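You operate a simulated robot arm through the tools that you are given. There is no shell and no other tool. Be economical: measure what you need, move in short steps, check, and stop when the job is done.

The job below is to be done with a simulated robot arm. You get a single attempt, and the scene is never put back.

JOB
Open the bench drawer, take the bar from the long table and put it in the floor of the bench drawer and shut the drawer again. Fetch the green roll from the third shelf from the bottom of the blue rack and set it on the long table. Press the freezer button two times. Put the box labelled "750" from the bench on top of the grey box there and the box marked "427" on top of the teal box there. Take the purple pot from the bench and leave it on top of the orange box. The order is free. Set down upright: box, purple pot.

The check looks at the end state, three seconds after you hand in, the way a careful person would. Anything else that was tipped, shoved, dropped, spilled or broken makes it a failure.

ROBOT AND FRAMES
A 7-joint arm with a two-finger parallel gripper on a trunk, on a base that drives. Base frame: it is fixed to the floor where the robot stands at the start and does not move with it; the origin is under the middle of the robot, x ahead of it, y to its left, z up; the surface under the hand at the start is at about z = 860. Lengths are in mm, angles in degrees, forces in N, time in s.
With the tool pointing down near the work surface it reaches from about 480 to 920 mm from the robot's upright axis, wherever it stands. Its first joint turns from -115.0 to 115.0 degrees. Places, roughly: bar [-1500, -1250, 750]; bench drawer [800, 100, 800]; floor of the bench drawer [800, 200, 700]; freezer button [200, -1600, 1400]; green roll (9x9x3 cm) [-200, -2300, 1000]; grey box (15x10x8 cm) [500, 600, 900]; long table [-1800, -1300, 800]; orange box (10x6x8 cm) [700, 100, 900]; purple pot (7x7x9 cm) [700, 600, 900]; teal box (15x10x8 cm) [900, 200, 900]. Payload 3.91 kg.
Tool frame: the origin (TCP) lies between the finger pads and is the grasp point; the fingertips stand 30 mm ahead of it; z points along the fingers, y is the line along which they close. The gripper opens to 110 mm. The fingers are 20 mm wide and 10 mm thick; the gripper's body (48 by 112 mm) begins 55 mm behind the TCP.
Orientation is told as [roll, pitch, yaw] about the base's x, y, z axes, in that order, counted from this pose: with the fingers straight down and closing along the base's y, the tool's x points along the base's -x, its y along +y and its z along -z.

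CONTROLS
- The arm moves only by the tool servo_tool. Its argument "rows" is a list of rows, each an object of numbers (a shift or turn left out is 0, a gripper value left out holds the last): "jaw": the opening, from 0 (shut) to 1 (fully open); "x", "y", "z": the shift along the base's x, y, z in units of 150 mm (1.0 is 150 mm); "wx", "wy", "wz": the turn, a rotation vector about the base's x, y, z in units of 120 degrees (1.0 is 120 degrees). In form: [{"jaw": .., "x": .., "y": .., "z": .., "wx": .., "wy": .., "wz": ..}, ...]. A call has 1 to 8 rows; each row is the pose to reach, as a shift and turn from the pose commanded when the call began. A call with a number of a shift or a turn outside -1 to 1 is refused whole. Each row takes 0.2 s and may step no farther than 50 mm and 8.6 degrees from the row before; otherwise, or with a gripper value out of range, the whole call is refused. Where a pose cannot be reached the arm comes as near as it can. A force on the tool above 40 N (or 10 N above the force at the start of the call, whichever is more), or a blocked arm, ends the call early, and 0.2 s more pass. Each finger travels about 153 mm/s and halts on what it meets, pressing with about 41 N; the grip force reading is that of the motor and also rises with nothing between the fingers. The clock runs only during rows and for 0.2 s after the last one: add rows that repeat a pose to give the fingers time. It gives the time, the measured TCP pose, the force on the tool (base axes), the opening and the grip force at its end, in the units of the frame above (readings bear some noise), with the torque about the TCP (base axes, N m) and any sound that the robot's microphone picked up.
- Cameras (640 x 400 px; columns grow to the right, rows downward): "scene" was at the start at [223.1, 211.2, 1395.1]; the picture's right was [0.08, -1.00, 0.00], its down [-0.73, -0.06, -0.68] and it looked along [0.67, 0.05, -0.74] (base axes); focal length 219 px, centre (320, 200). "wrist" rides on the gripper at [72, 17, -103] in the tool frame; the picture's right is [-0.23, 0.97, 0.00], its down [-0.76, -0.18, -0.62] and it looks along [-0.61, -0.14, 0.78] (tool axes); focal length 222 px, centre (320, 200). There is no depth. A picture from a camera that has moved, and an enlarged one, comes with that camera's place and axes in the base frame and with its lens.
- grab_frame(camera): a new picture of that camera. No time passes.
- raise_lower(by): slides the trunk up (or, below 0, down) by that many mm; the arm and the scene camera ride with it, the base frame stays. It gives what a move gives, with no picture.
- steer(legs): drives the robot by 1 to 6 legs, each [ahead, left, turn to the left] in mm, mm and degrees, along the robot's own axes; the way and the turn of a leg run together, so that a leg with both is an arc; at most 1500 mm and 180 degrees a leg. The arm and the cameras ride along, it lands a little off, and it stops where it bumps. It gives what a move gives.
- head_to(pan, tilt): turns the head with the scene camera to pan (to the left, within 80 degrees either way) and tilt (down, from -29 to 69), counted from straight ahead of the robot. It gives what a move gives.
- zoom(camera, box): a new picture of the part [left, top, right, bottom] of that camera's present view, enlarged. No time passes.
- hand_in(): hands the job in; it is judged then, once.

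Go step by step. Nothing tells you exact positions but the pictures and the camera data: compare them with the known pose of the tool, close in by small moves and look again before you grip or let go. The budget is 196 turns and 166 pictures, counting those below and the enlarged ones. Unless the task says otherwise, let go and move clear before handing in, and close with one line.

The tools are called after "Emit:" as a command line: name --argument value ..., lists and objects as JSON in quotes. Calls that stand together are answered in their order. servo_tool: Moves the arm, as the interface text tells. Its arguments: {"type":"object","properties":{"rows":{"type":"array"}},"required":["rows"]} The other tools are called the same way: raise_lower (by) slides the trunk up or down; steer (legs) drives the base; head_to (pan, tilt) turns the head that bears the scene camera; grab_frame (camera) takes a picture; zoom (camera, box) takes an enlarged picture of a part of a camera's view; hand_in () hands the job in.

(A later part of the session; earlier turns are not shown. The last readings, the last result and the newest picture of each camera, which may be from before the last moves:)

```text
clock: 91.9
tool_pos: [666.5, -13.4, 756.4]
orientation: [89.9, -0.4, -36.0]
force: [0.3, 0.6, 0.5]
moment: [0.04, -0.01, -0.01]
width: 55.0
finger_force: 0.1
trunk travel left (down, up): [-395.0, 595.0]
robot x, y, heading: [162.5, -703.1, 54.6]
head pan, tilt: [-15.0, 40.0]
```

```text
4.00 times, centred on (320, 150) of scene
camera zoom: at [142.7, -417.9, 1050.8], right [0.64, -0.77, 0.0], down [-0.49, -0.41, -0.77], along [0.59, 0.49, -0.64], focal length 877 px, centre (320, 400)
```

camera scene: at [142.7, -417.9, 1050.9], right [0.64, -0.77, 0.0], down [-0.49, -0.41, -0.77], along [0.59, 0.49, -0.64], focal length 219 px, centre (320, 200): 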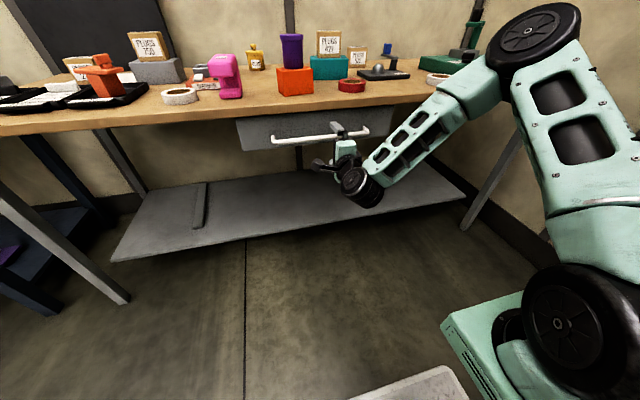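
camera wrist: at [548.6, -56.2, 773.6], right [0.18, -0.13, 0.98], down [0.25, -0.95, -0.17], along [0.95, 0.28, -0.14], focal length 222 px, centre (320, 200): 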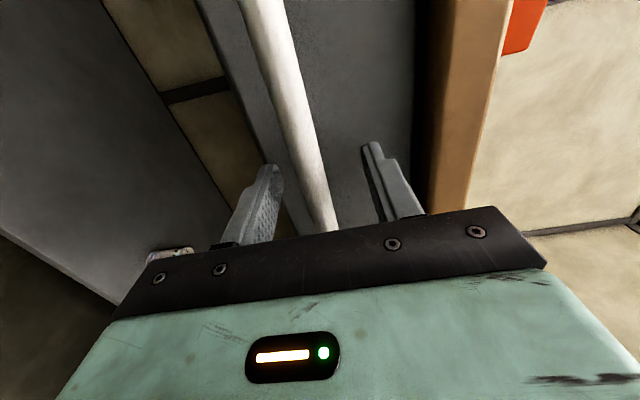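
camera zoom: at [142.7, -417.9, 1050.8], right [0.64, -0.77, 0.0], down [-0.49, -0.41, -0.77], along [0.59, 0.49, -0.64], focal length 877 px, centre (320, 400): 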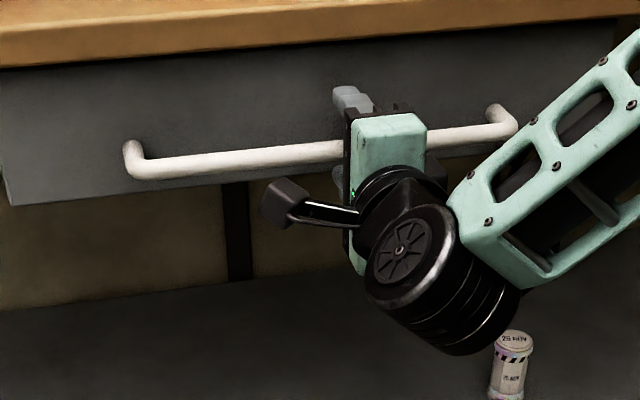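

Emit:
servo_tool --rows '[{"jaw": 0.0}, {"jaw": 0.0}, {"jaw": 0.0}]'

Emit:
grab_frame --camera "wrist"

```text
clock: 92.7
tool_pos: [665.6, -14.4, 754.3]
orientation: [89.6, -0.4, -35.9]
force: [-0.5, -1.1, -25.1]
moment: [0.35, 0.78, 0.14]
width: 15.9
finger_force: 45.1
trunk travel left (down, up): [-395.0, 595.0]
robot x, y, heading: [159.5, -703.7, 54.8]
head pan, tilt: [-15.0, 40.0]
```

```text
95 pictures are left
camera wrist: at [548.5, -56.4, 771.1], right [0.18, -0.12, 0.98], down [0.25, -0.95, -0.17], along [0.95, 0.28, -0.14], focal length 222 px, centre (320, 200)
```

wrist: 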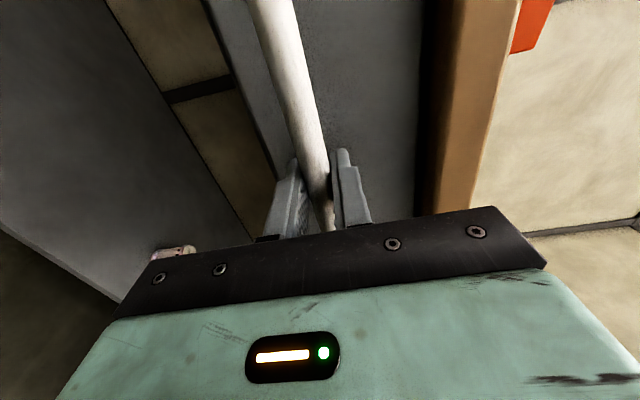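

Gripped on the bar (16 mm). I relieve the vertical load and pull the drawer by driving back.

Emit:
servo_tool --rows '[{"z": -0.02}, {"z": -0.02}]'

Emit:
steer --legs '[[-200, 0, 0]]'

Emit:
grab_frame --camera "scene"

```text
clock: 93.3
tool_pos: [665.6, -14.3, 753.3]
orientation: [89.9, -0.3, -36.0]
force: [0.4, -11.1, -16.6]
moment: [0.28, 0.6, 0.64]
width: 15.9
finger_force: 45.6
trunk travel left (down, up): [-395.0, 595.0]
robot x, y, heading: [159.2, -708.0, 54.5]
head pan, tilt: [-15.0, 40.0]
```

```text
clock: 94.9
tool_pos: [549.3, -174.7, 753.9]
orientation: [89.8, -0.4, -35.6]
force: [-25.6, 17.5, -14.7]
moment: [0.42, 0.61, -0.27]
width: 16.0
finger_force: 45.1
trunk travel left (down, up): [-395.0, 595.0]
robot x, y, heading: [50.2, -868.0, 54.8]
head pan, tilt: [-15.0, 40.0]
```

```text
94 pictures are left
camera scene: at [28.5, -578.2, 1050.6], right [0.64, -0.77, 0.0], down [-0.5, -0.41, -0.77], along [0.59, 0.49, -0.64], focal length 219 px, centre (320, 200)
```

scene: 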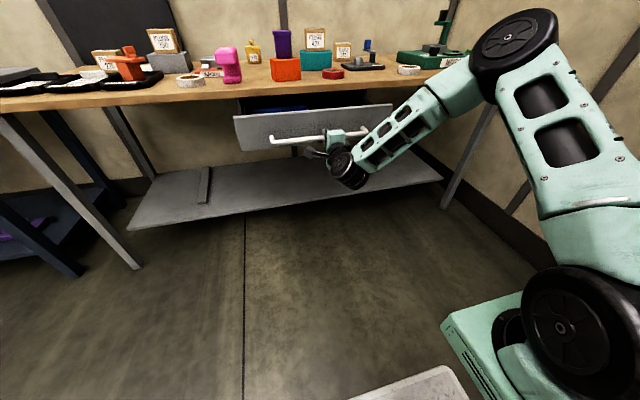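

The drawer is opening. I relieve the side load and pull 100 mm more.

Emit:
servo_tool --rows '[{"x": -0.022, "y": 0.016, "z": -0.015}, {"x": -0.022, "y": 0.016, "z": -0.015}]'

Emit:
steer --legs '[[-90, 0, 0]]'

Emit:
head_to --pan -5 --tilt 30

Emit:
grab_frame --camera "scene"

```text
clock: 95.5
tool_pos: [548.6, -174.4, 753.3]
orientation: [90.1, -0.2, -36.1]
force: [18.4, -11.6, 12.9]
moment: [0.39, 0.53, 0.68]
width: 15.9
finger_force: 44.8
trunk travel left (down, up): [-395.0, 595.0]
robot x, y, heading: [47.2, -867.0, 54.7]
head pan, tilt: [-15.0, 40.0]
```

```text
clock: 96.6
tool_pos: [498.0, -246.3, 753.7]
orientation: [90.2, -0.2, -36.0]
force: [21.7, -15.1, 20.4]
moment: [0.38, 0.39, -0.52]
width: 15.7
finger_force: 45.0
trunk travel left (down, up): [-395.0, 595.0]
robot x, y, heading: [-6.6, -941.8, 54.7]
head pan, tilt: [-15.0, 40.0]
```

```text
clock: 97.3
tool_pos: [496.8, -245.0, 753.1]
orientation: [90.1, -0.3, -36.0]
force: [4.6, -1.5, 7.9]
moment: [0.44, 0.48, -0.03]
width: 15.6
finger_force: 45.4
trunk travel left (down, up): [-395.0, 595.0]
robot x, y, heading: [0.5, -940.4, 54.4]
head pan, tilt: [-5.0, 30.0]
```

```text
93 pictures are left
camera scene: at [-28.7, -636.3, 1066.2], right [0.76, -0.65, 0.0], down [-0.32, -0.38, -0.87], along [0.56, 0.66, -0.5], focal length 219 px, centre (320, 200)
```

scene: 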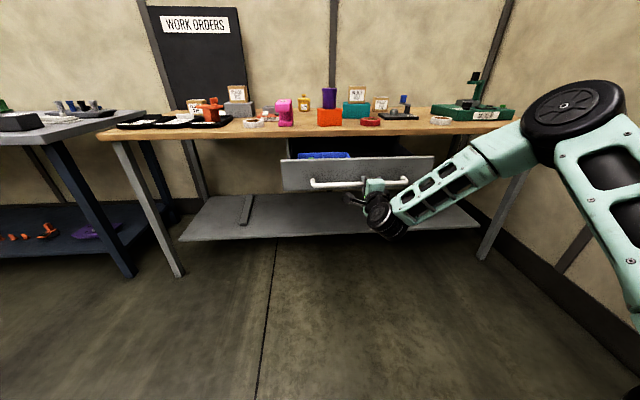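

The drawer is open ~287 mm. I release, back off, raise the trunk and look inside.

Emit:
servo_tool --rows '[{"jaw": 0.5}, {"jaw": 0.5}]'

Emit:
steer --legs '[[-150, 0, 0]]'

Emit:
raise_lower --by 450

Emit:
head_to --pan 0 --tilt 40

Emit:
grab_frame --camera "scene"

Emit:
zoom --camera "scene" --box '[240, 110, 480, 260]'

```text
clock: 97.9
tool_pos: [497.3, -244.4, 752.7]
orientation: [90.1, -0.4, -36.0]
force: [0.4, 0.1, -0.6]
moment: [-0.02, 0.02, 0.01]
width: 54.9
finger_force: 0.1
trunk travel left (down, up): [-395.0, 595.0]
robot x, y, heading: [-7.2, -940.2, 54.7]
head pan, tilt: [-5.0, 30.0]
```

```text
clock: 99.3
tool_pos: [411.5, -371.1, 753.2]
orientation: [90.1, -0.3, -36.1]
force: [-0.2, 0.7, 0.1]
moment: [-0.01, -0.03, 0.01]
width: 55.0
finger_force: 0.0
trunk travel left (down, up): [-395.0, 595.0]
robot x, y, heading: [-92.1, -1062.6, 54.2]
head pan, tilt: [-5.0, 30.0]
```

```text
refused: 450 is not a number from -400 to 400
```

```text
clock: 100.0
tool_pos: [411.2, -370.8, 753.7]
orientation: [90.1, -0.3, -36.2]
force: [0.6, -0.2, -0.7]
moment: [0.0, 0.01, 0.01]
width: 55.2
finger_force: 0.1
trunk travel left (down, up): [-395.0, 595.0]
robot x, y, heading: [-94.2, -1063.9, 54.0]
head pan, tilt: [0.0, 40.0]
```

```text
92 pictures are left
camera scene: at [-125.0, -758.8, 1050.9], right [0.81, -0.58, 0.0], down [-0.37, -0.52, -0.77], along [0.45, 0.62, -0.64], focal length 219 px, centre (320, 200)
```

scene: 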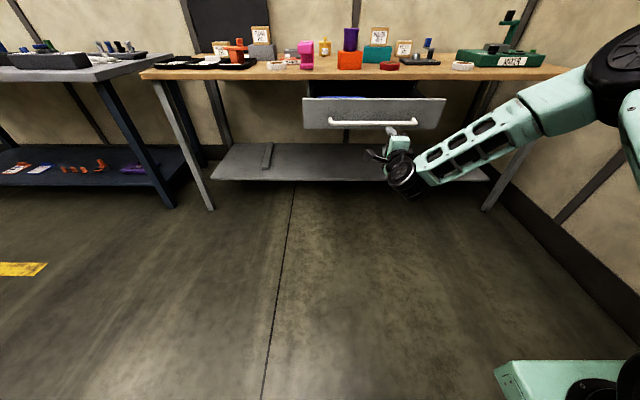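

```text
2.67 times, centred on (360, 185) of scene
camera zoom: at [-125.0, -758.8, 1050.9], right [0.81, -0.58, 0.0], down [-0.37, -0.52, -0.77], along [0.45, 0.62, -0.64], focal length 585 px, centre (213, 240)
```

zoom: 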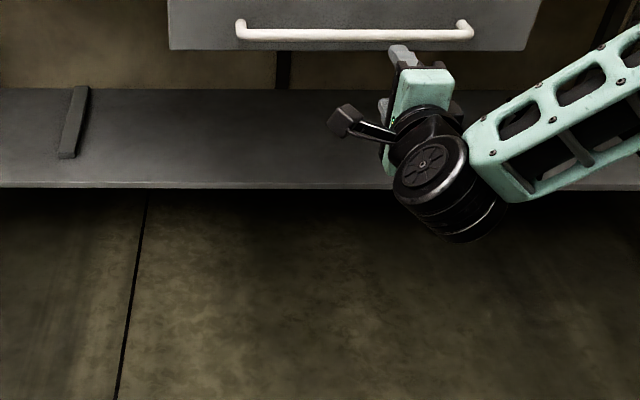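

I raise the trunk 400 mm and look inside the drawer, then toward the freezer.

Emit:
raise_lower --by 400

Emit:
zoom --camera "scene" --box '[240, 60, 480, 210]'

Emit:
head_to --pan -80 --tilt 15

Emit:
grab_frame --camera "scene"

Emit:
head_to --pan 80 --tilt 15

Emit:
grab_frame --camera "scene"

```text
clock: 103.9
tool_pos: [411.8, -370.5, 1153.0]
orientation: [90.1, -0.2, -36.1]
force: [0.1, 0.0, 0.4]
moment: [-0.06, 0.0, 0.02]
width: 55.0
finger_force: 0.0
trunk travel left (down, up): [-795.0, 195.0]
robot x, y, heading: [-92.1, -1064.1, 54.5]
head pan, tilt: [0.0, 40.0]
```

```text
2.67 times, centred on (360, 135) of scene
camera zoom: at [-125.0, -758.7, 1450.8], right [0.81, -0.58, 0.0], down [-0.37, -0.52, -0.77], along [0.45, 0.62, -0.64], focal length 585 px, centre (213, 373)
```

zoom: 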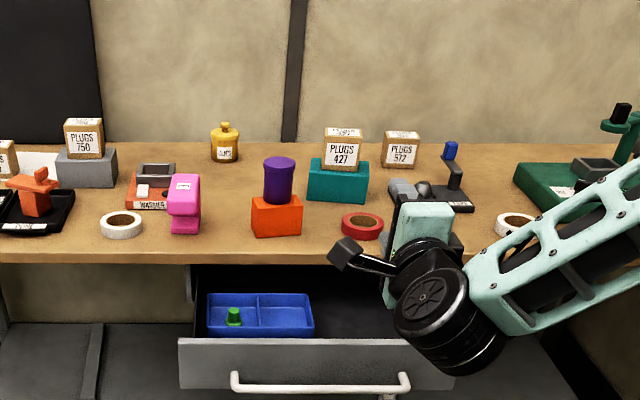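

```text
clock: 105.4
tool_pos: [411.5, -370.7, 1153.6]
orientation: [90.1, -0.3, -36.2]
force: [-0.8, 0.9, 0.4]
moment: [0.01, 0.01, 0.0]
width: 54.8
finger_force: 0.0
trunk travel left (down, up): [-795.0, 195.0]
robot x, y, heading: [-95.0, -1059.4, 54.2]
head pan, tilt: [-80.0, 15.0]
```

```text
89 pictures are left
camera scene: at [-90.3, -868.2, 1490.4], right [-0.43, -0.9, 0.0], down [-0.23, 0.11, -0.97], along [0.87, -0.42, -0.26], focal length 219 px, centre (320, 200)
```

scene: 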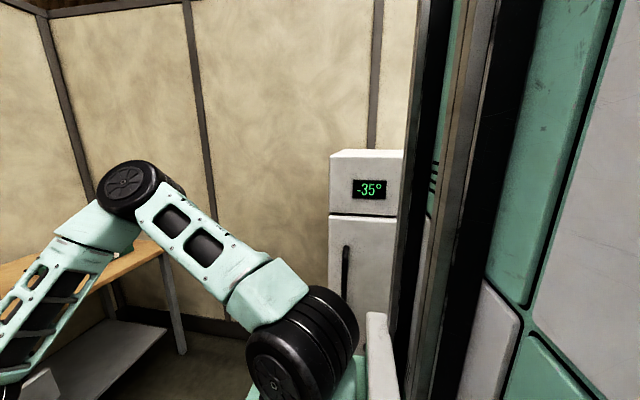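

```text
clock: 107.8
tool_pos: [412.7, -368.7, 1153.8]
orientation: [90.2, -0.3, -36.2]
force: [0.3, 0.1, 0.2]
moment: [-0.01, 0.01, 0.02]
width: 54.9
finger_force: 0.1
trunk travel left (down, up): [-795.0, 195.0]
robot x, y, heading: [-96.0, -1063.9, 54.3]
head pan, tilt: [80.0, 15.0]
```

```text
88 pictures are left
camera scene: at [-239.8, -761.0, 1490.4], right [0.72, 0.7, 0.0], down [0.18, -0.19, -0.97], along [-0.67, 0.69, -0.26], focal length 219 px, centre (320, 200)
```

scene: 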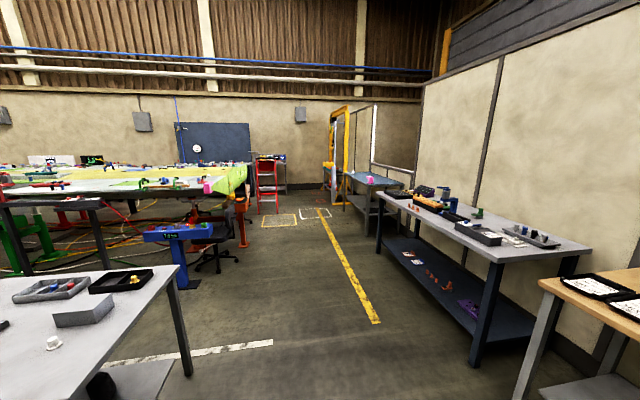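

The drawer's right half is free floor (a blue tray is on the left). The freezer faces about along the bench's long axis. I move sideways away from it, then turn to face it.

Emit:
steer --legs '[[0, 400, 0], [0, 0, -90]]'

Emit:
head_to --pan -5 --tilt 15

Emit:
grab_frame --camera "scene"

Emit:
head_to --pan -45 --tilt 15

Emit:
grab_frame --camera "scene"

```text
clock: 113.5
tool_pos: [365.6, -1156.6, 1155.4]
orientation: [90.0, 0.3, -111.5]
force: [-3.4, 1.4, 0.3]
moment: [0.03, 0.07, -0.05]
width: 54.7
finger_force: 0.0
trunk travel left (down, up): [-795.0, 195.0]
robot x, y, heading: [-425.5, -828.5, -23.7]
head pan, tilt: [80.0, 15.0]
stopped in leg 2: the force on the tool passed its limit at 78 N (the readings are from after the stop); the commanded pose is now the measured one
```

```text
clock: 115.1
tool_pos: [365.5, -1156.5, 1153.5]
orientation: [89.9, 0.4, -111.4]
force: [-2.5, 3.4, 0.0]
moment: [0.07, 0.09, 0.05]
width: 55.1
finger_force: 0.0
trunk travel left (down, up): [-795.0, 195.0]
robot x, y, heading: [-417.5, -829.4, -23.4]
head pan, tilt: [-5.0, 15.0]
```

```text
87 pictures are left
camera scene: at [-125.6, -742.1, 1490.4], right [-0.48, -0.88, 0.0], down [-0.23, 0.12, -0.97], along [0.85, -0.46, -0.26], focal length 219 px, centre (320, 200)
```

scene: 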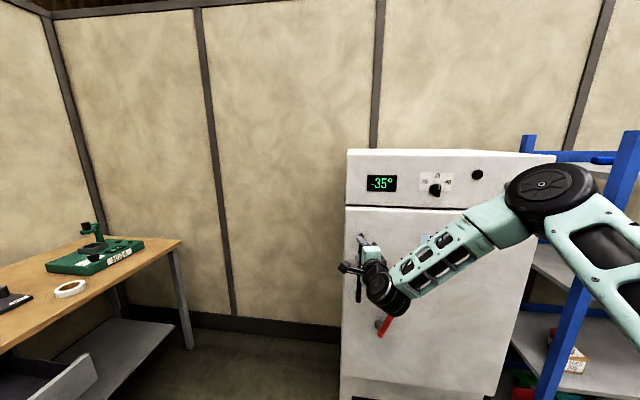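

```text
clock: 116.1
tool_pos: [363.2, -1155.4, 1155.0]
orientation: [90.0, 0.4, -111.4]
force: [-3.1, 3.4, 0.4]
moment: [0.1, 0.06, 0.03]
width: 55.1
finger_force: 0.0
trunk travel left (down, up): [-795.0, 195.0]
robot x, y, heading: [-421.9, -828.3, -23.4]
head pan, tilt: [-45.0, 15.0]
```

```text
86 pictures are left
camera scene: at [-173.4, -784.5, 1490.4], right [-0.93, -0.37, 0.0], down [-0.1, 0.24, -0.97], along [0.35, -0.9, -0.26], focal length 219 px, centre (320, 200)
```

scene: 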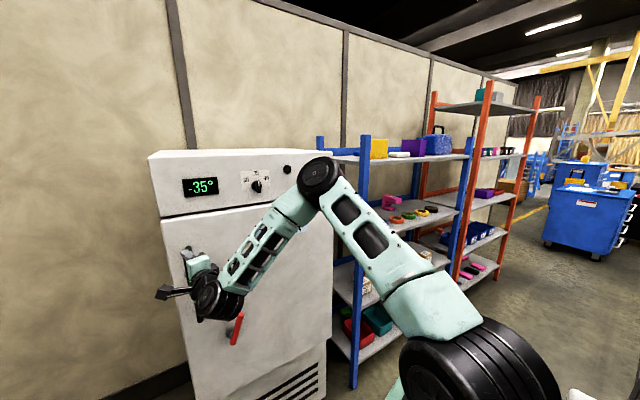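

The gripper touched the freezer door during the turn (it's nearer than the hint suggested). I back off right away and re-measure; the button is the round black one at upper right, roughly (233, −1484, 1391).

Emit:
steer --legs '[[-300, 0, 0]]'

Emit:
head_to --pan -15 --tilt 15

Emit:
grab_frame --camera "scene"

Emit:
zoom --camera "scene" --box '[270, 140, 430, 240]'

```text
clock: 118.2
tool_pos: [89.0, -1032.3, 1154.8]
orientation: [89.9, 0.4, -111.1]
force: [0.0, -1.1, 0.4]
moment: [-0.03, -0.01, 0.01]
width: 55.0
finger_force: 0.1
trunk travel left (down, up): [-795.0, 195.0]
robot x, y, heading: [-699.5, -706.6, -23.1]
head pan, tilt: [-45.0, 15.0]
```

```text
clock: 119.1
tool_pos: [89.3, -1031.1, 1154.5]
orientation: [89.9, 0.4, -111.1]
force: [-0.3, 0.3, -0.4]
moment: [-0.02, 0.0, 0.02]
width: 55.2
finger_force: 0.0
trunk travel left (down, up): [-795.0, 195.0]
robot x, y, heading: [-697.0, -711.0, -23.2]
head pan, tilt: [-15.0, 15.0]
```

```text
85 pictures are left
camera scene: at [-412.1, -634.8, 1490.4], right [-0.62, -0.79, 0.0], down [-0.2, 0.16, -0.97], along [0.76, -0.6, -0.26], focal length 219 px, centre (320, 200)
```

scene: 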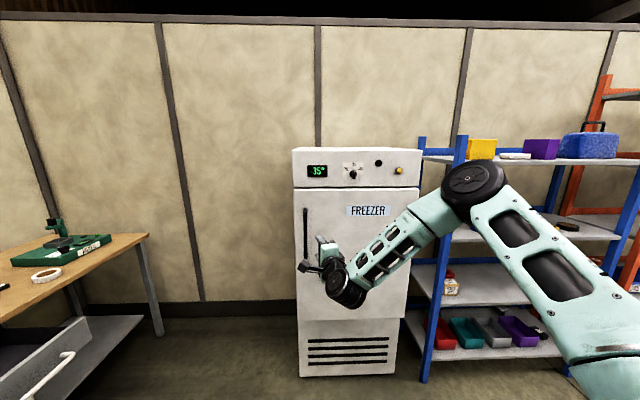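

```text
4.00 times, centred on (350, 190) of scene
camera zoom: at [-412.1, -634.8, 1490.4], right [-0.62, -0.79, 0.0], down [-0.2, 0.16, -0.97], along [0.76, -0.6, -0.26], focal length 877 px, centre (200, 240)
```

zoom: 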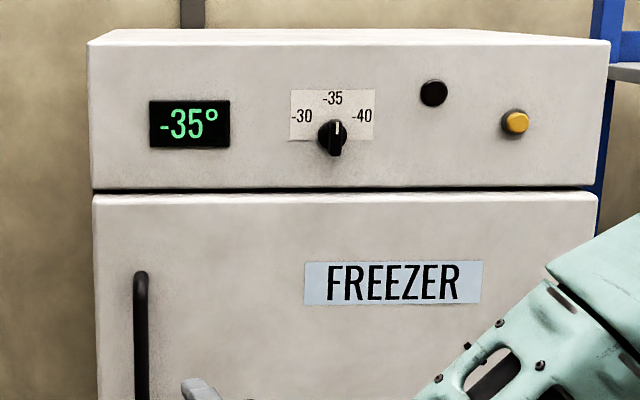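

There are a black spot and a protruding yellow button; the hint coordinates suit the yellow one better. I zoom closer.

Emit:
zoom --camera "scene" --box '[360, 145, 424, 185]'

```text
10.00 times, centred on (392, 165) of scene
camera zoom: at [-412.1, -634.8, 1490.4], right [-0.62, -0.79, 0.0], down [-0.2, 0.16, -0.97], along [0.76, -0.6, -0.26], focal length 2193 px, centre (-400, 550)
```

zoom: 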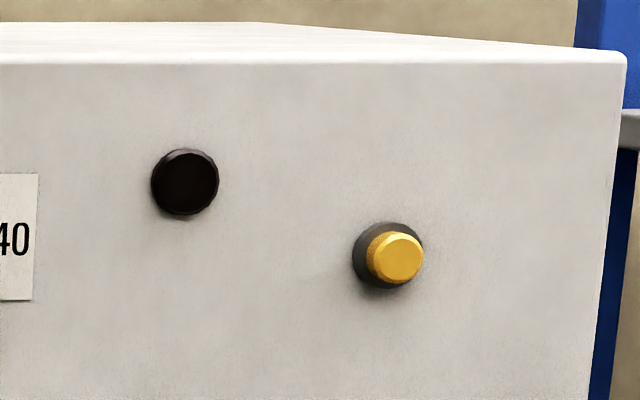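

The yellow push-button is the target, at about (169, −1571, 1356). I turn to face the freezer squarely, line up ~150 mm short of it, close the fingers and raise.

Emit:
steer --legs '[[0, 0, -15.4], [150, -152, 0]]'

Emit:
raise_lower --by 190

Emit:
servo_tool --rows '[{"jaw": 0.0}, {"jaw": 0.0}, {"jaw": 0.0, "z": 0.08}]'

Emit:
grab_frame --camera "wrist"

Emit:
grab_frame --camera "scene"

```text
clock: 121.7
tool_pos: [-16.5, -1438.8, 1152.4]
orientation: [89.8, 0.3, -127.9]
force: [0.5, -0.8, 0.1]
moment: [-0.01, -0.02, 0.01]
width: 55.0
finger_force: 0.0
trunk travel left (down, up): [-795.0, 195.0]
robot x, y, heading: [-677.5, -899.8, -39.7]
head pan, tilt: [-15.0, 15.0]
stopped in leg 2: the robot was blocked; the commanded pose is now the measured one
```

```text
clock: 123.8
tool_pos: [-17.4, -1439.0, 1343.7]
orientation: [89.9, 0.3, -127.8]
force: [0.0, -0.4, -1.1]
moment: [0.02, 0.03, -0.01]
width: 54.9
finger_force: 0.0
trunk travel left (down, up): [-985.0, 5.0]
robot x, y, heading: [-680.6, -898.2, -39.8]
head pan, tilt: [-15.0, 15.0]
```

```text
clock: 124.6
tool_pos: [-15.1, -1438.4, 1355.6]
orientation: [90.0, 0.3, -127.8]
force: [0.6, 0.7, 0.2]
moment: [0.02, -0.03, -0.01]
width: 0.0
finger_force: 37.3
trunk travel left (down, up): [-985.0, 5.0]
robot x, y, heading: [-678.6, -902.9, -39.8]
head pan, tilt: [-15.0, 15.0]
```

```text
82 pictures are left
camera wrist: at [-51.7, -1318.8, 1372.4], right [-0.14, -0.19, 0.97], down [-0.96, -0.22, -0.18], along [0.25, -0.96, -0.15], focal length 222 px, centre (320, 200)
```

wrist: 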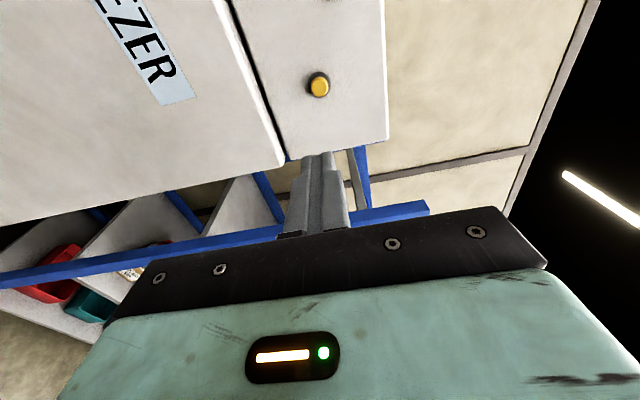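

```text
81 pictures are left
camera scene: at [-383.4, -912.7, 1680.3], right [-0.82, -0.58, 0.0], down [-0.15, 0.21, -0.97], along [0.56, -0.79, -0.26], focal length 219 px, centre (320, 200)
```

scene: 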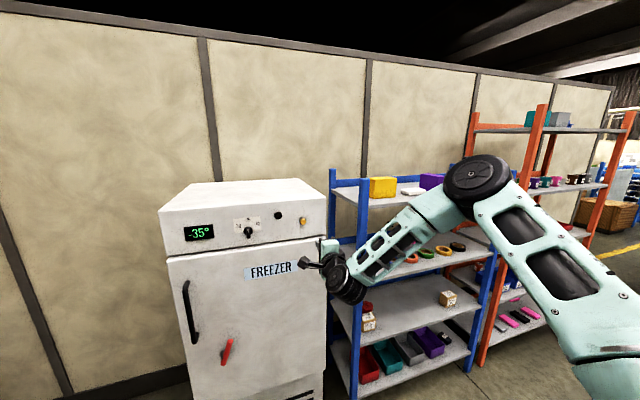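

Button confirmed at (169, −1570, 1354); I'm 9 mm off laterally. The base was blocked by something, so I look around its lower right before moving on.

Emit:
head_to --pan -60 --tilt 50

Emit:
grab_frame --camera "scene"

Emit:
head_to --pan 0 --tilt 60

Emit:
grab_frame --camera "scene"

```text
clock: 125.7
tool_pos: [-16.3, -1438.8, 1355.8]
orientation: [89.8, 0.3, -127.9]
force: [0.0, -0.1, 0.6]
moment: [0.02, 0.0, 0.02]
width: 0.1
finger_force: 37.2
trunk travel left (down, up): [-985.0, 5.0]
robot x, y, heading: [-679.0, -905.1, -39.9]
head pan, tilt: [-60.0, 50.0]
```

```text
80 pictures are left
camera scene: at [-450.5, -912.2, 1626.7], right [-0.99, 0.17, 0.0], down [0.13, 0.75, -0.64], along [-0.11, -0.63, -0.77], focal length 219 px, centre (320, 200)
```

scene: 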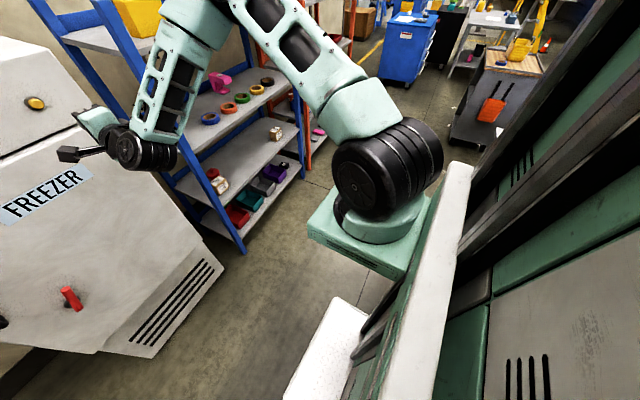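

```text
clock: 127.0
tool_pos: [-15.6, -1437.4, 1355.9]
orientation: [89.9, 0.4, -127.9]
force: [-0.1, -0.5, -0.5]
moment: [0.02, -0.02, -0.02]
width: 0.0
finger_force: 37.6
trunk travel left (down, up): [-985.0, 5.0]
robot x, y, heading: [-678.2, -901.0, -39.6]
head pan, tilt: [0.0, 60.0]
```

```text
79 pictures are left
camera scene: at [-386.3, -878.9, 1614.1], right [-0.64, -0.77, 0.0], down [-0.67, 0.55, -0.5], along [0.38, -0.32, -0.87], focal length 219 px, centre (320, 200)
```

scene: 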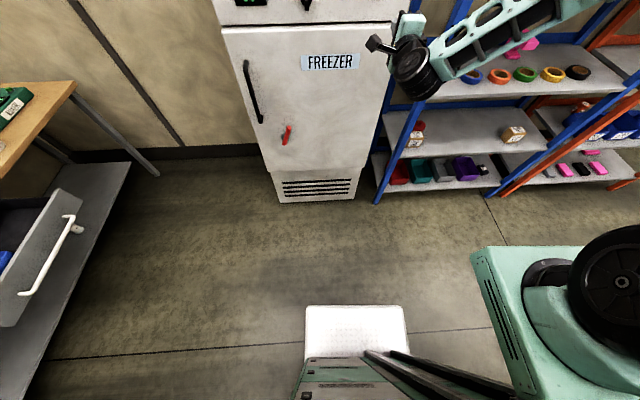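

The floor ahead is clear. I approach the button with the arm: 9 mm left and 150 mm forward, then check.

Emit:
servo_tool --rows '[{"x": 0.037, "y": 0.047, "z": -0.01}, {"x": 0.28, "y": -0.14, "z": -0.01}, {"x": 0.52, "y": -0.33, "z": -0.01}, {"x": 0.77, "y": -0.52, "z": -0.01}, {"x": 0.827, "y": -0.566, "z": -0.01}]'

Emit:
grab_frame --camera "wrist"

Emit:
head_to --pan -10 --tilt 20

Emit:
zoom --camera "scene" --box '[240, 150, 400, 250]'

```text
clock: 128.2
tool_pos: [110.3, -1521.0, 1353.6]
orientation: [89.9, 0.3, -127.8]
force: [0.0, -0.1, 0.7]
moment: [-0.02, 0.01, 0.01]
width: 0.2
finger_force: 37.3
trunk travel left (down, up): [-985.0, 5.0]
robot x, y, heading: [-679.6, -902.5, -39.7]
head pan, tilt: [0.0, 60.0]
```

```text
78 pictures are left
camera wrist: at [74.8, -1402.1, 1370.4], right [-0.14, -0.18, 0.97], down [-0.96, -0.22, -0.18], along [0.25, -0.96, -0.15], focal length 222 px, centre (320, 200)
```

wrist: 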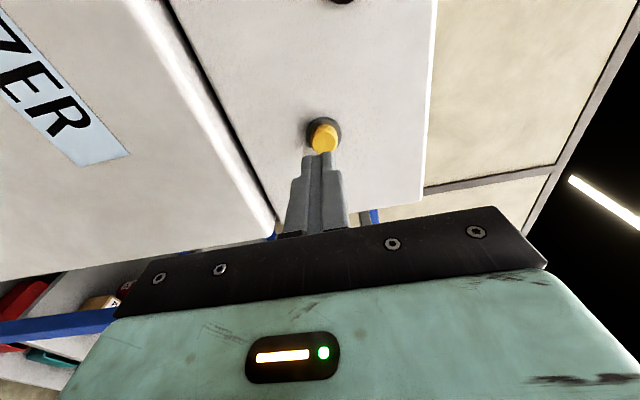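

```text
clock: 129.3
tool_pos: [109.5, -1521.6, 1354.7]
orientation: [89.8, 0.3, -127.8]
force: [-0.2, -0.1, -0.1]
moment: [0.01, 0.03, -0.03]
width: 0.0
finger_force: 38.0
trunk travel left (down, up): [-985.0, 5.0]
robot x, y, heading: [-682.3, -903.3, -39.6]
head pan, tilt: [-10.0, 20.0]
```

```text
4.00 times, centred on (320, 200) of scene
camera zoom: at [-377.3, -907.3, 1672.2], right [-0.76, -0.65, 0.0], down [-0.22, 0.26, -0.94], along [0.61, -0.72, -0.34], focal length 877 px, centre (320, 200)
```

zoom: 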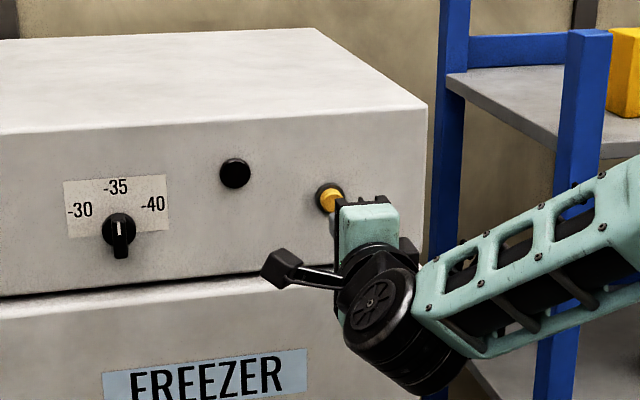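

Aligned within 1–2 mm, with ~40 mm to go. I press with small steps, watching force and sound.

Emit:
servo_tool --rows '[{"x": 0.158, "y": -0.1226}, {"x": 0.18, "y": -0.14}, {"x": 0.2, "y": -0.155}, {"x": 0.22, "y": -0.171}, {"x": 0.24, "y": -0.186}, {"x": 0.255, "y": -0.198}]'

Emit:
grab_frame --camera "wrist"

```text
clock: 130.7
tool_pos: [145.9, -1552.0, 1353.9]
orientation: [89.9, 0.3, -127.8]
force: [-1.3, 0.0, 0.5]
moment: [-0.01, -0.02, 0.02]
width: 0.2
finger_force: 37.7
trunk travel left (down, up): [-985.0, 5.0]
robot x, y, heading: [-681.5, -901.3, -40.0]
head pan, tilt: [-10.0, 20.0]
```

```text
76 pictures are left
camera wrist: at [110.4, -1432.4, 1370.4], right [-0.14, -0.19, 0.97], down [-0.96, -0.22, -0.18], along [0.25, -0.96, -0.15], focal length 222 px, centre (320, 200)
```

wrist: 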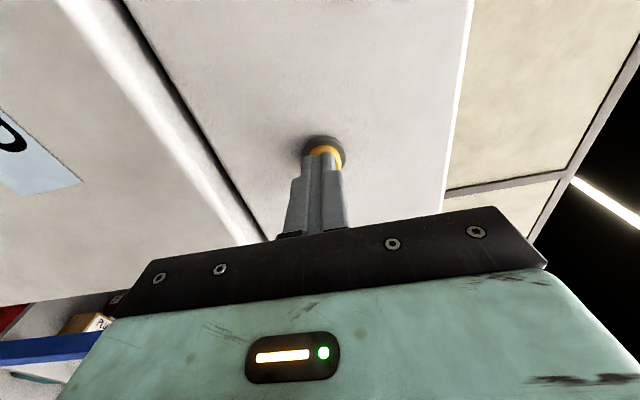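

Emit:
servo_tool --rows '[{"x": 0.016, "y": -0.0123}, {"x": 0.032, "y": -0.0246}, {"x": 0.048, "y": -0.037}, {"x": 0.064, "y": -0.049}, {"x": 0.08, "y": -0.061}]'

Emit:
zoom --camera "scene" --box '[280, 160, 360, 210]'

```text
clock: 131.9
tool_pos: [154.3, -1556.7, 1353.1]
orientation: [89.8, 0.4, -127.7]
force: [-30.2, 17.6, 2.5]
moment: [-0.09, -0.11, -0.31]
width: 0.0
finger_force: 37.3
trunk travel left (down, up): [-985.0, 5.0]
robot x, y, heading: [-683.0, -900.1, -39.7]
head pan, tilt: [-10.0, 20.0]
heard: click
stopped in row 5: the force on the tool passed its limit at 42 N (the readings are from after the stop); the commanded pose is now the measured one
```

```text
8.00 times, centred on (320, 185) of scene
camera zoom: at [-380.7, -905.4, 1672.9], right [-0.76, -0.65, 0.0], down [-0.22, 0.26, -0.94], along [0.61, -0.72, -0.34], focal length 1754 px, centre (320, 320)
```

zoom: 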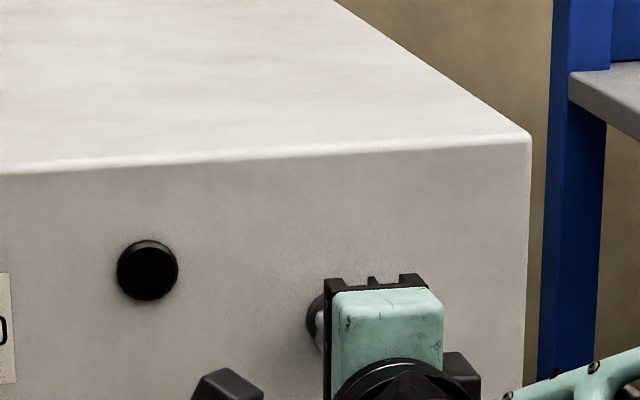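

One click heard. I retract 20 mm, then press once more.

Emit:
servo_tool --rows '[{"x": -0.06, "y": 0.046}, {"x": -0.11, "y": 0.085}, {"x": -0.11, "y": 0.085}, {"x": -0.11, "y": 0.085}]'

Emit:
servo_tool --rows '[{"x": 0.05, "y": -0.0385}, {"x": 0.07, "y": -0.054}, {"x": 0.086, "y": -0.066}, {"x": 0.102, "y": -0.0786}, {"x": 0.118, "y": -0.091}]'

```text
clock: 132.9
tool_pos: [140.4, -1547.0, 1350.8]
orientation: [89.6, 0.3, -127.6]
force: [-0.8, -0.7, 0.1]
moment: [-0.01, 0.0, 0.02]
width: 0.0
finger_force: 37.9
trunk travel left (down, up): [-985.0, 5.0]
robot x, y, heading: [-681.3, -904.1, -39.8]
head pan, tilt: [-10.0, 20.0]
```

```text
clock: 134.1
tool_pos: [153.7, -1557.2, 1352.2]
orientation: [89.4, 0.3, -127.7]
force: [-31.2, 17.8, 3.0]
moment: [-0.12, -0.13, -0.34]
width: 0.0
finger_force: 37.5
trunk travel left (down, up): [-985.0, 5.0]
robot x, y, heading: [-683.6, -903.8, -40.1]
head pan, tilt: [-10.0, 20.0]
heard: click
stopped in row 5: the force on the tool passed its limit at 42 N (the readings are from after the stop); the commanded pose is now the measured one
```

Two clicks registered. I retract and look at the rack.

Emit:
servo_tool --rows '[{"x": -0.2, "y": 0.155}, {"x": -0.4, "y": 0.31}, {"x": -0.6, "y": 0.465}, {"x": -0.8, "y": 0.62}]'

Emit:
grab_frame --camera "wrist"

Emit:
head_to --pan -35 --tilt 25

Emit:
grab_frame --camera "scene"

Emit:
head_to --pan -80 --tilt 25

Emit:
grab_frame --camera "scene"

```text
clock: 135.1
tool_pos: [39.0, -1466.6, 1352.2]
orientation: [89.4, 0.3, -127.7]
force: [0.1, -0.2, 0.5]
moment: [0.0, -0.03, 0.03]
width: 0.0
finger_force: 37.6
trunk travel left (down, up): [-985.0, 5.0]
robot x, y, heading: [-682.8, -901.3, -39.9]
head pan, tilt: [-10.0, 20.0]
```

```text
74 pictures are left
camera wrist: at [2.9, -1347.1, 1369.3], right [-0.13, -0.19, 0.97], down [-0.96, -0.22, -0.17], along [0.25, -0.96, -0.15], focal length 222 px, centre (320, 200)
```

wrist: 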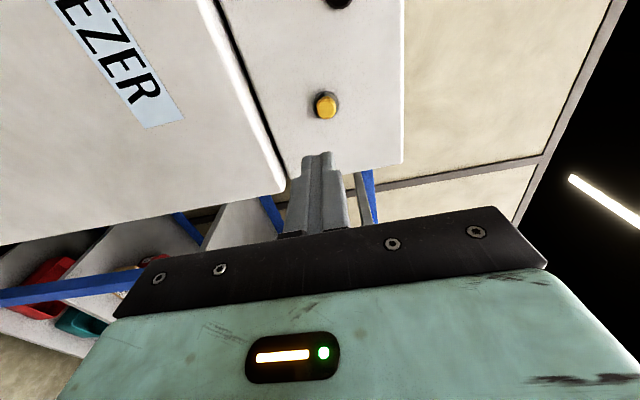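

```text
clock: 136.0
tool_pos: [39.0, -1466.5, 1351.2]
orientation: [89.4, 0.3, -127.6]
force: [0.3, 0.4, -0.3]
moment: [-0.01, 0.01, 0.01]
width: 0.0
finger_force: 37.8
trunk travel left (down, up): [-985.0, 5.0]
robot x, y, heading: [-679.2, -902.4, -39.9]
head pan, tilt: [-35.0, 25.0]
```

```text
73 pictures are left
camera scene: at [-413.9, -924.7, 1664.2], right [-0.96, -0.26, 0.0], down [-0.11, 0.41, -0.91], along [0.24, -0.87, -0.42], focal length 219 px, centre (320, 200)
```

scene: 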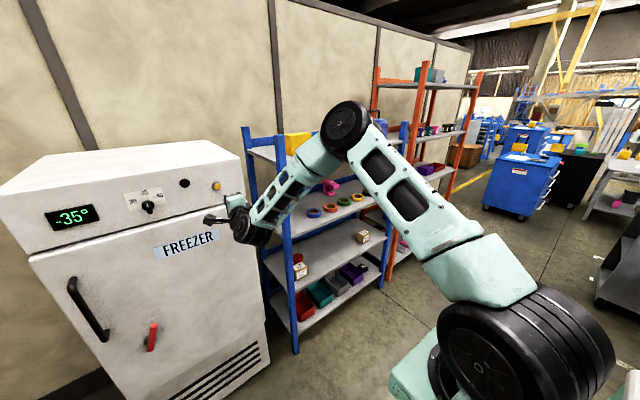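

```text
clock: 137.1
tool_pos: [39.4, -1466.1, 1350.6]
orientation: [89.3, 0.3, -127.6]
force: [-0.2, 0.7, 0.1]
moment: [0.02, 0.03, 0.01]
width: 0.0
finger_force: 37.8
trunk travel left (down, up): [-985.0, 5.0]
robot x, y, heading: [-679.2, -902.6, -39.7]
head pan, tilt: [-80.0, 25.0]
```

```text
72 pictures are left
camera scene: at [-483.8, -915.9, 1664.2], right [-0.87, 0.5, 0.0], down [0.21, 0.37, -0.91], along [-0.45, -0.79, -0.42], focal length 219 px, centre (320, 200)
```

scene: 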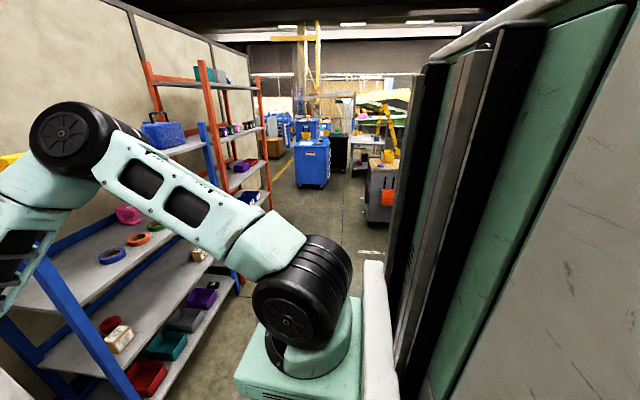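

Button pressed twice. The rack front is parallel to the freezer's; the green roll is at about (−204, −2320) on the third shelf. I suspect the long table is close behind me (that's what blocked the base), so I ease forward, then sidestep right along the aisle and lower the trunk.

Emit:
steer --legs '[[60, 0, 4.3], [0, -830, 0]]'

Emit:
raise_lower --by -300

Emit:
head_to --pan 0 --tilt 25

Emit:
grab_frame --camera "scene"

Emit:
grab_frame --camera "wrist"

```text
clock: 138.0
tool_pos: [66.2, -1462.6, 1350.8]
orientation: [89.4, 0.3, -126.7]
force: [0.2, 0.5, 0.0]
moment: [0.0, 0.02, 0.01]
width: 0.4
finger_force: 38.1
trunk travel left (down, up): [-985.0, 5.0]
robot x, y, heading: [-661.3, -911.5, -38.8]
head pan, tilt: [-80.0, 25.0]
stopped in leg 1: the robot was blocked; the commanded pose is now the measured one
```

```text
clock: 141.0
tool_pos: [65.0, -1461.9, 1052.0]
orientation: [89.6, 0.3, -126.6]
force: [0.9, -0.1, -0.6]
moment: [0.0, -0.01, 0.02]
width: 0.0
finger_force: 38.2
trunk travel left (down, up): [-685.0, 305.0]
robot x, y, heading: [-662.3, -911.9, -38.4]
head pan, tilt: [-80.0, 25.0]
```

```text
clock: 142.5
tool_pos: [65.7, -1460.9, 1050.7]
orientation: [89.4, 0.3, -126.5]
force: [-0.1, 0.7, -0.8]
moment: [0.0, 0.0, 0.01]
width: 0.0
finger_force: 37.6
trunk travel left (down, up): [-685.0, 305.0]
robot x, y, heading: [-662.3, -910.8, -38.7]
head pan, tilt: [0.0, 25.0]
```

```text
71 pictures are left
camera scene: at [-350.3, -897.4, 1364.1], right [-0.63, -0.78, 0.0], down [-0.33, 0.27, -0.91], along [0.71, -0.57, -0.42], focal length 219 px, centre (320, 200)
```

scene: 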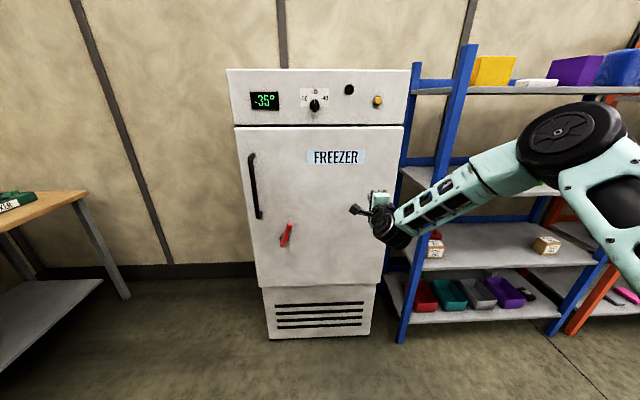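

```text
70 pictures are left
camera wrist: at [27.6, -1343.3, 1069.2], right [-0.13, -0.19, 0.97], down [-0.96, -0.24, -0.17], along [0.26, -0.95, -0.15], focal length 222 px, centre (320, 200)
```

wrist: 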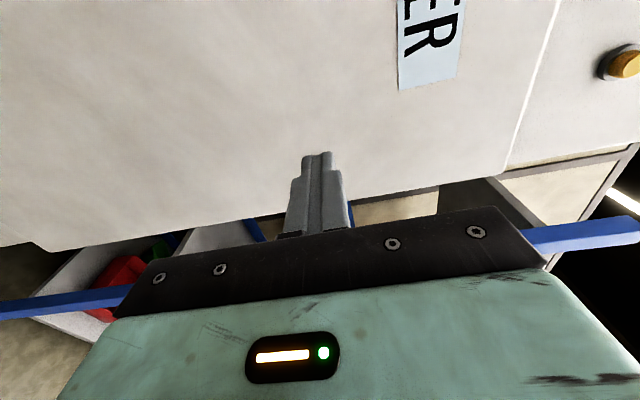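

The table must be touching at my rear right. I retract the arm 150 mm, drive straight ahead, then sidestep.

Emit:
servo_tool --rows '[{"x": -0.25, "y": 0.2}, {"x": -0.5, "y": 0.4}, {"x": -0.75, "y": 0.6}, {"x": -0.9, "y": 0.72}]'

Emit:
steer --legs '[[200, 0, 0], [0, 0, 3.5], [0, -500, 0]]'

Emit:
grab_frame --camera "scene"

```text
clock: 143.5
tool_pos: [-71.7, -1355.0, 1049.6]
orientation: [89.4, 0.2, -126.7]
force: [-0.1, -0.1, -0.7]
moment: [0.03, -0.04, -0.01]
width: 0.0
finger_force: 38.2
trunk travel left (down, up): [-685.0, 305.0]
robot x, y, heading: [-665.6, -910.2, -38.7]
head pan, tilt: [0.0, 25.0]
```

```text
clock: 148.2
tool_pos: [-179.7, -1857.5, 1048.5]
orientation: [89.4, 0.3, -122.8]
force: [0.1, -0.3, 0.6]
moment: [-0.01, -0.01, 0.02]
width: 0.0
finger_force: 37.8
trunk travel left (down, up): [-685.0, 305.0]
robot x, y, heading: [-796.4, -1454.3, -34.9]
head pan, tilt: [0.0, 25.0]
```

```text
69 pictures are left
camera scene: at [-488.5, -1420.8, 1364.2], right [-0.57, -0.82, 0.0], down [-0.35, 0.24, -0.91], along [0.74, -0.52, -0.42], focal length 219 px, centre (320, 200)
```

scene: 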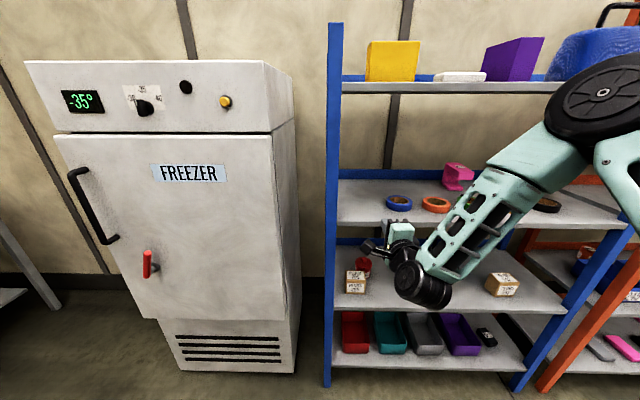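

The rolls on shelf 3 are ~140 mm apart, so I can grip the green one across its diameter with a horizontal tool closing sideways. I roll the tool 90° (camera up) and sidestep right.

Emit:
servo_tool --rows '[{"wx": 0.0596, "wy": -0.0384, "jaw": 1.0}, {"wx": 0.1192, "wy": -0.0768}, {"wx": 0.1788, "wy": -0.1152}, {"wx": 0.2384, "wy": -0.1536}, {"wx": 0.298, "wy": -0.192}, {"wx": 0.3576, "wy": -0.2304}]'

Emit:
servo_tool --rows '[{"wx": 0.0547, "wy": -0.0352}, {"wx": 0.1094, "wy": -0.0704}, {"wx": 0.1641, "wy": -0.1056}, {"wx": 0.2188, "wy": -0.1408}, {"wx": 0.2735, "wy": -0.176}]'

Emit:
steer --legs '[[0, -370, -0.6]]'

Emit:
grab_frame --camera "scene"

Emit:
grab_frame --camera "wrist"

```text
clock: 149.6
tool_pos: [-178.2, -1858.7, 1048.6]
orientation: [89.4, 51.5, -122.7]
force: [0.3, 0.0, 0.4]
moment: [0.03, -0.02, -0.04]
width: 109.8
finger_force: 0.0
trunk travel left (down, up): [-685.0, 305.0]
robot x, y, heading: [-798.7, -1452.1, -34.7]
head pan, tilt: [0.0, 25.0]
```

```text
clock: 150.8
tool_pos: [-178.4, -1859.1, 1048.5]
orientation: [-94.6, 89.6, 53.3]
force: [0.2, -0.1, 0.5]
moment: [0.0, -0.01, 0.0]
width: 110.2
finger_force: 0.1
trunk travel left (down, up): [-685.0, 305.0]
robot x, y, heading: [-798.1, -1456.6, -35.1]
head pan, tilt: [0.0, 25.0]
```

```text
clock: 153.2
tool_pos: [-405.4, -2175.5, 1047.9]
orientation: [-89.7, 89.6, 57.1]
force: [0.8, 0.0, 0.8]
moment: [0.0, -0.03, 0.02]
width: 110.0
finger_force: 0.0
trunk travel left (down, up): [-685.0, 305.0]
robot x, y, heading: [-1018.0, -1762.0, -35.8]
head pan, tilt: [0.0, 25.0]
```

```text
68 pictures are left
camera scene: at [-706.5, -1733.3, 1364.2], right [-0.59, -0.81, 0.0], down [-0.34, 0.25, -0.91], along [0.73, -0.53, -0.42], focal length 219 px, centre (320, 200)
```

scene: 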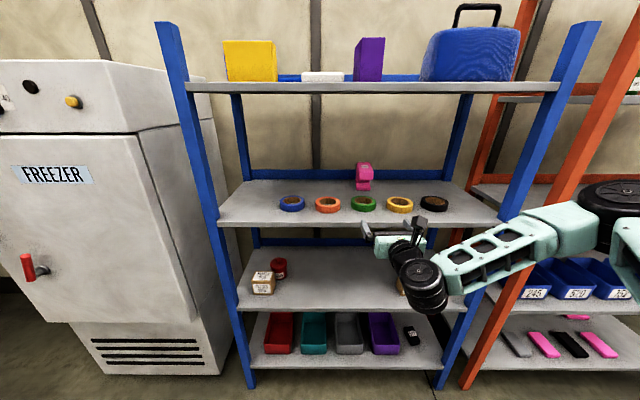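

```text
67 pictures are left
camera wrist: at [-499.3, -2135.9, 1120.5], right [-0.53, -0.81, -0.23], down [-0.42, 0.49, -0.76], along [0.73, -0.3, -0.61], focal length 222 px, centre (320, 200)
```

wrist: 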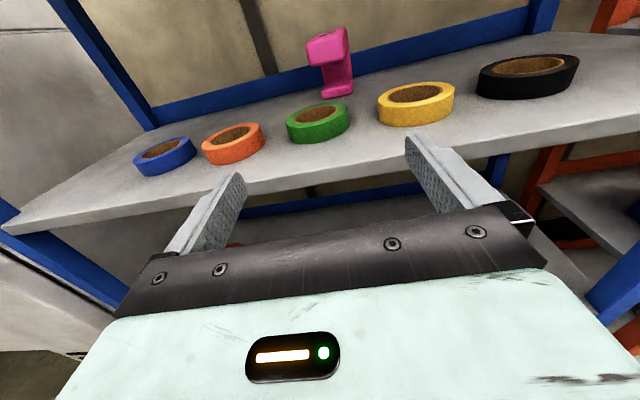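

Excellent view of the rolls. I zoom to measure the green one.

Emit:
zoom --camera "scene" --box '[280, 160, 440, 260]'

Emit:
zoom --camera "wrist" --box '[190, 60, 430, 210]'

```text
4.00 times, centred on (360, 210) of scene
camera zoom: at [-706.5, -1733.3, 1364.2], right [-0.59, -0.81, 0.0], down [-0.34, 0.25, -0.91], along [0.73, -0.53, -0.42], focal length 877 px, centre (160, 160)
```

zoom: 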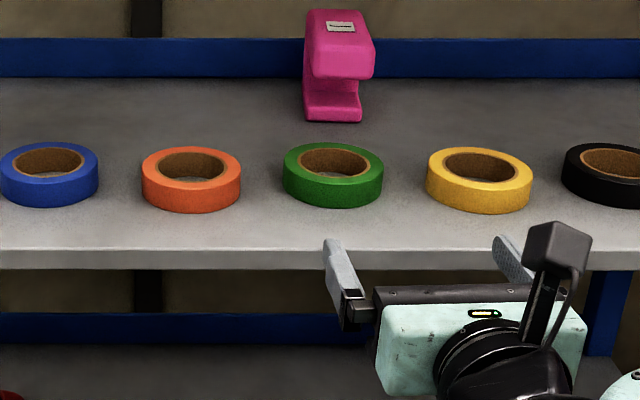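

```text
2.67 times, centred on (310, 135) of wrist
camera zoom: at [-499.3, -2135.9, 1120.5], right [-0.53, -0.81, -0.23], down [-0.42, 0.49, -0.76], along [0.73, -0.3, -0.61], focal length 592 px, centre (347, 373)
```

zoom: 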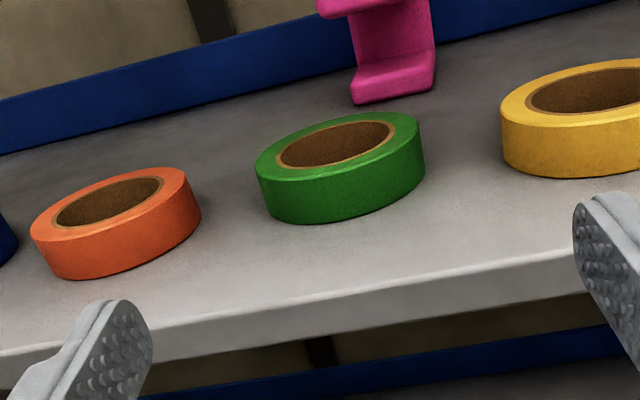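

Green roll's top centre is (−204.5, −2293, 1018), so the shelf is ≈988. I pitch the tool 15° down, align in height and laterally, and check.

Emit:
servo_tool --rows '[{"wx": 0.0335, "wy": 0.0525, "x": 0.02, "y": 0.053}, {"wx": 0.067, "wy": 0.105, "x": 0.02, "y": 0.053}, {"wx": 0.067, "wy": 0.105, "x": 0.02, "y": 0.053, "z": -0.24}]'

Emit:
servo_tool --rows '[{"x": 0.25, "y": -0.16}, {"x": 0.5, "y": -0.319}, {"x": 0.62, "y": -0.395}]'

Emit:
grab_frame --camera "wrist"

Emit:
zoom --camera "scene" --box '[280, 160, 440, 260]'

```text
clock: 154.0
tool_pos: [-403.2, -2169.2, 1009.9]
orientation: [-0.9, 75.1, 145.9]
force: [-0.4, 0.2, 1.2]
moment: [0.0, -0.01, 0.01]
width: 110.0
finger_force: 0.0
trunk travel left (down, up): [-685.0, 305.0]
robot x, y, heading: [-1019.6, -1763.0, -35.9]
head pan, tilt: [0.0, 25.0]
```

```text
clock: 154.6
tool_pos: [-335.1, -2209.1, 1012.8]
orientation: [-0.5, 74.8, 146.0]
force: [-23.7, 11.0, 10.8]
moment: [-0.65, 0.42, -1.73]
width: 109.9
finger_force: 0.0
trunk travel left (down, up): [-685.0, 305.0]
robot x, y, heading: [-1019.3, -1762.2, -35.7]
head pan, tilt: [0.0, 25.0]
stopped in row 3: the force on the tool passed its limit at 104 N (the readings are from after the stop); the commanded pose is now the measured one
```

```text
64 pictures are left
camera wrist: at [-410.3, -2180.2, 1110.3], right [-0.59, -0.78, -0.22], down [-0.57, 0.59, -0.57], along [0.58, -0.21, -0.79], focal length 222 px, centre (320, 200)
```

wrist: 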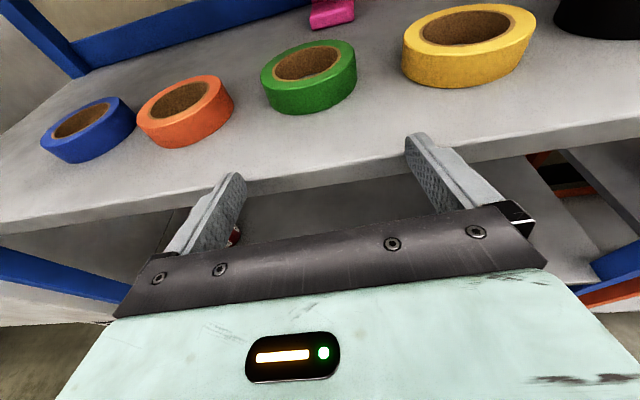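

```text
4.00 times, centred on (360, 210) of scene
camera zoom: at [-708.3, -1732.3, 1364.8], right [-0.59, -0.81, 0.0], down [-0.34, 0.25, -0.91], along [0.73, -0.53, -0.42], focal length 877 px, centre (160, 160)
```

zoom: 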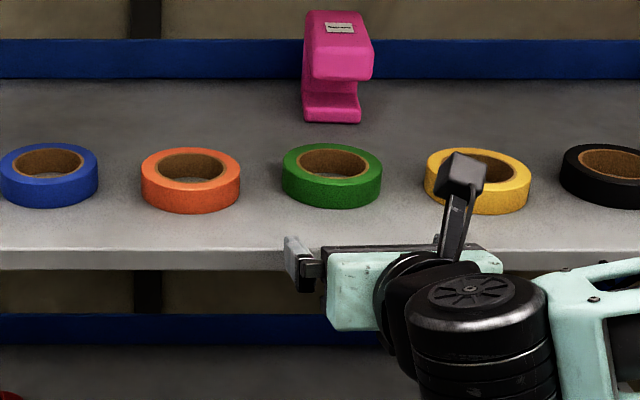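

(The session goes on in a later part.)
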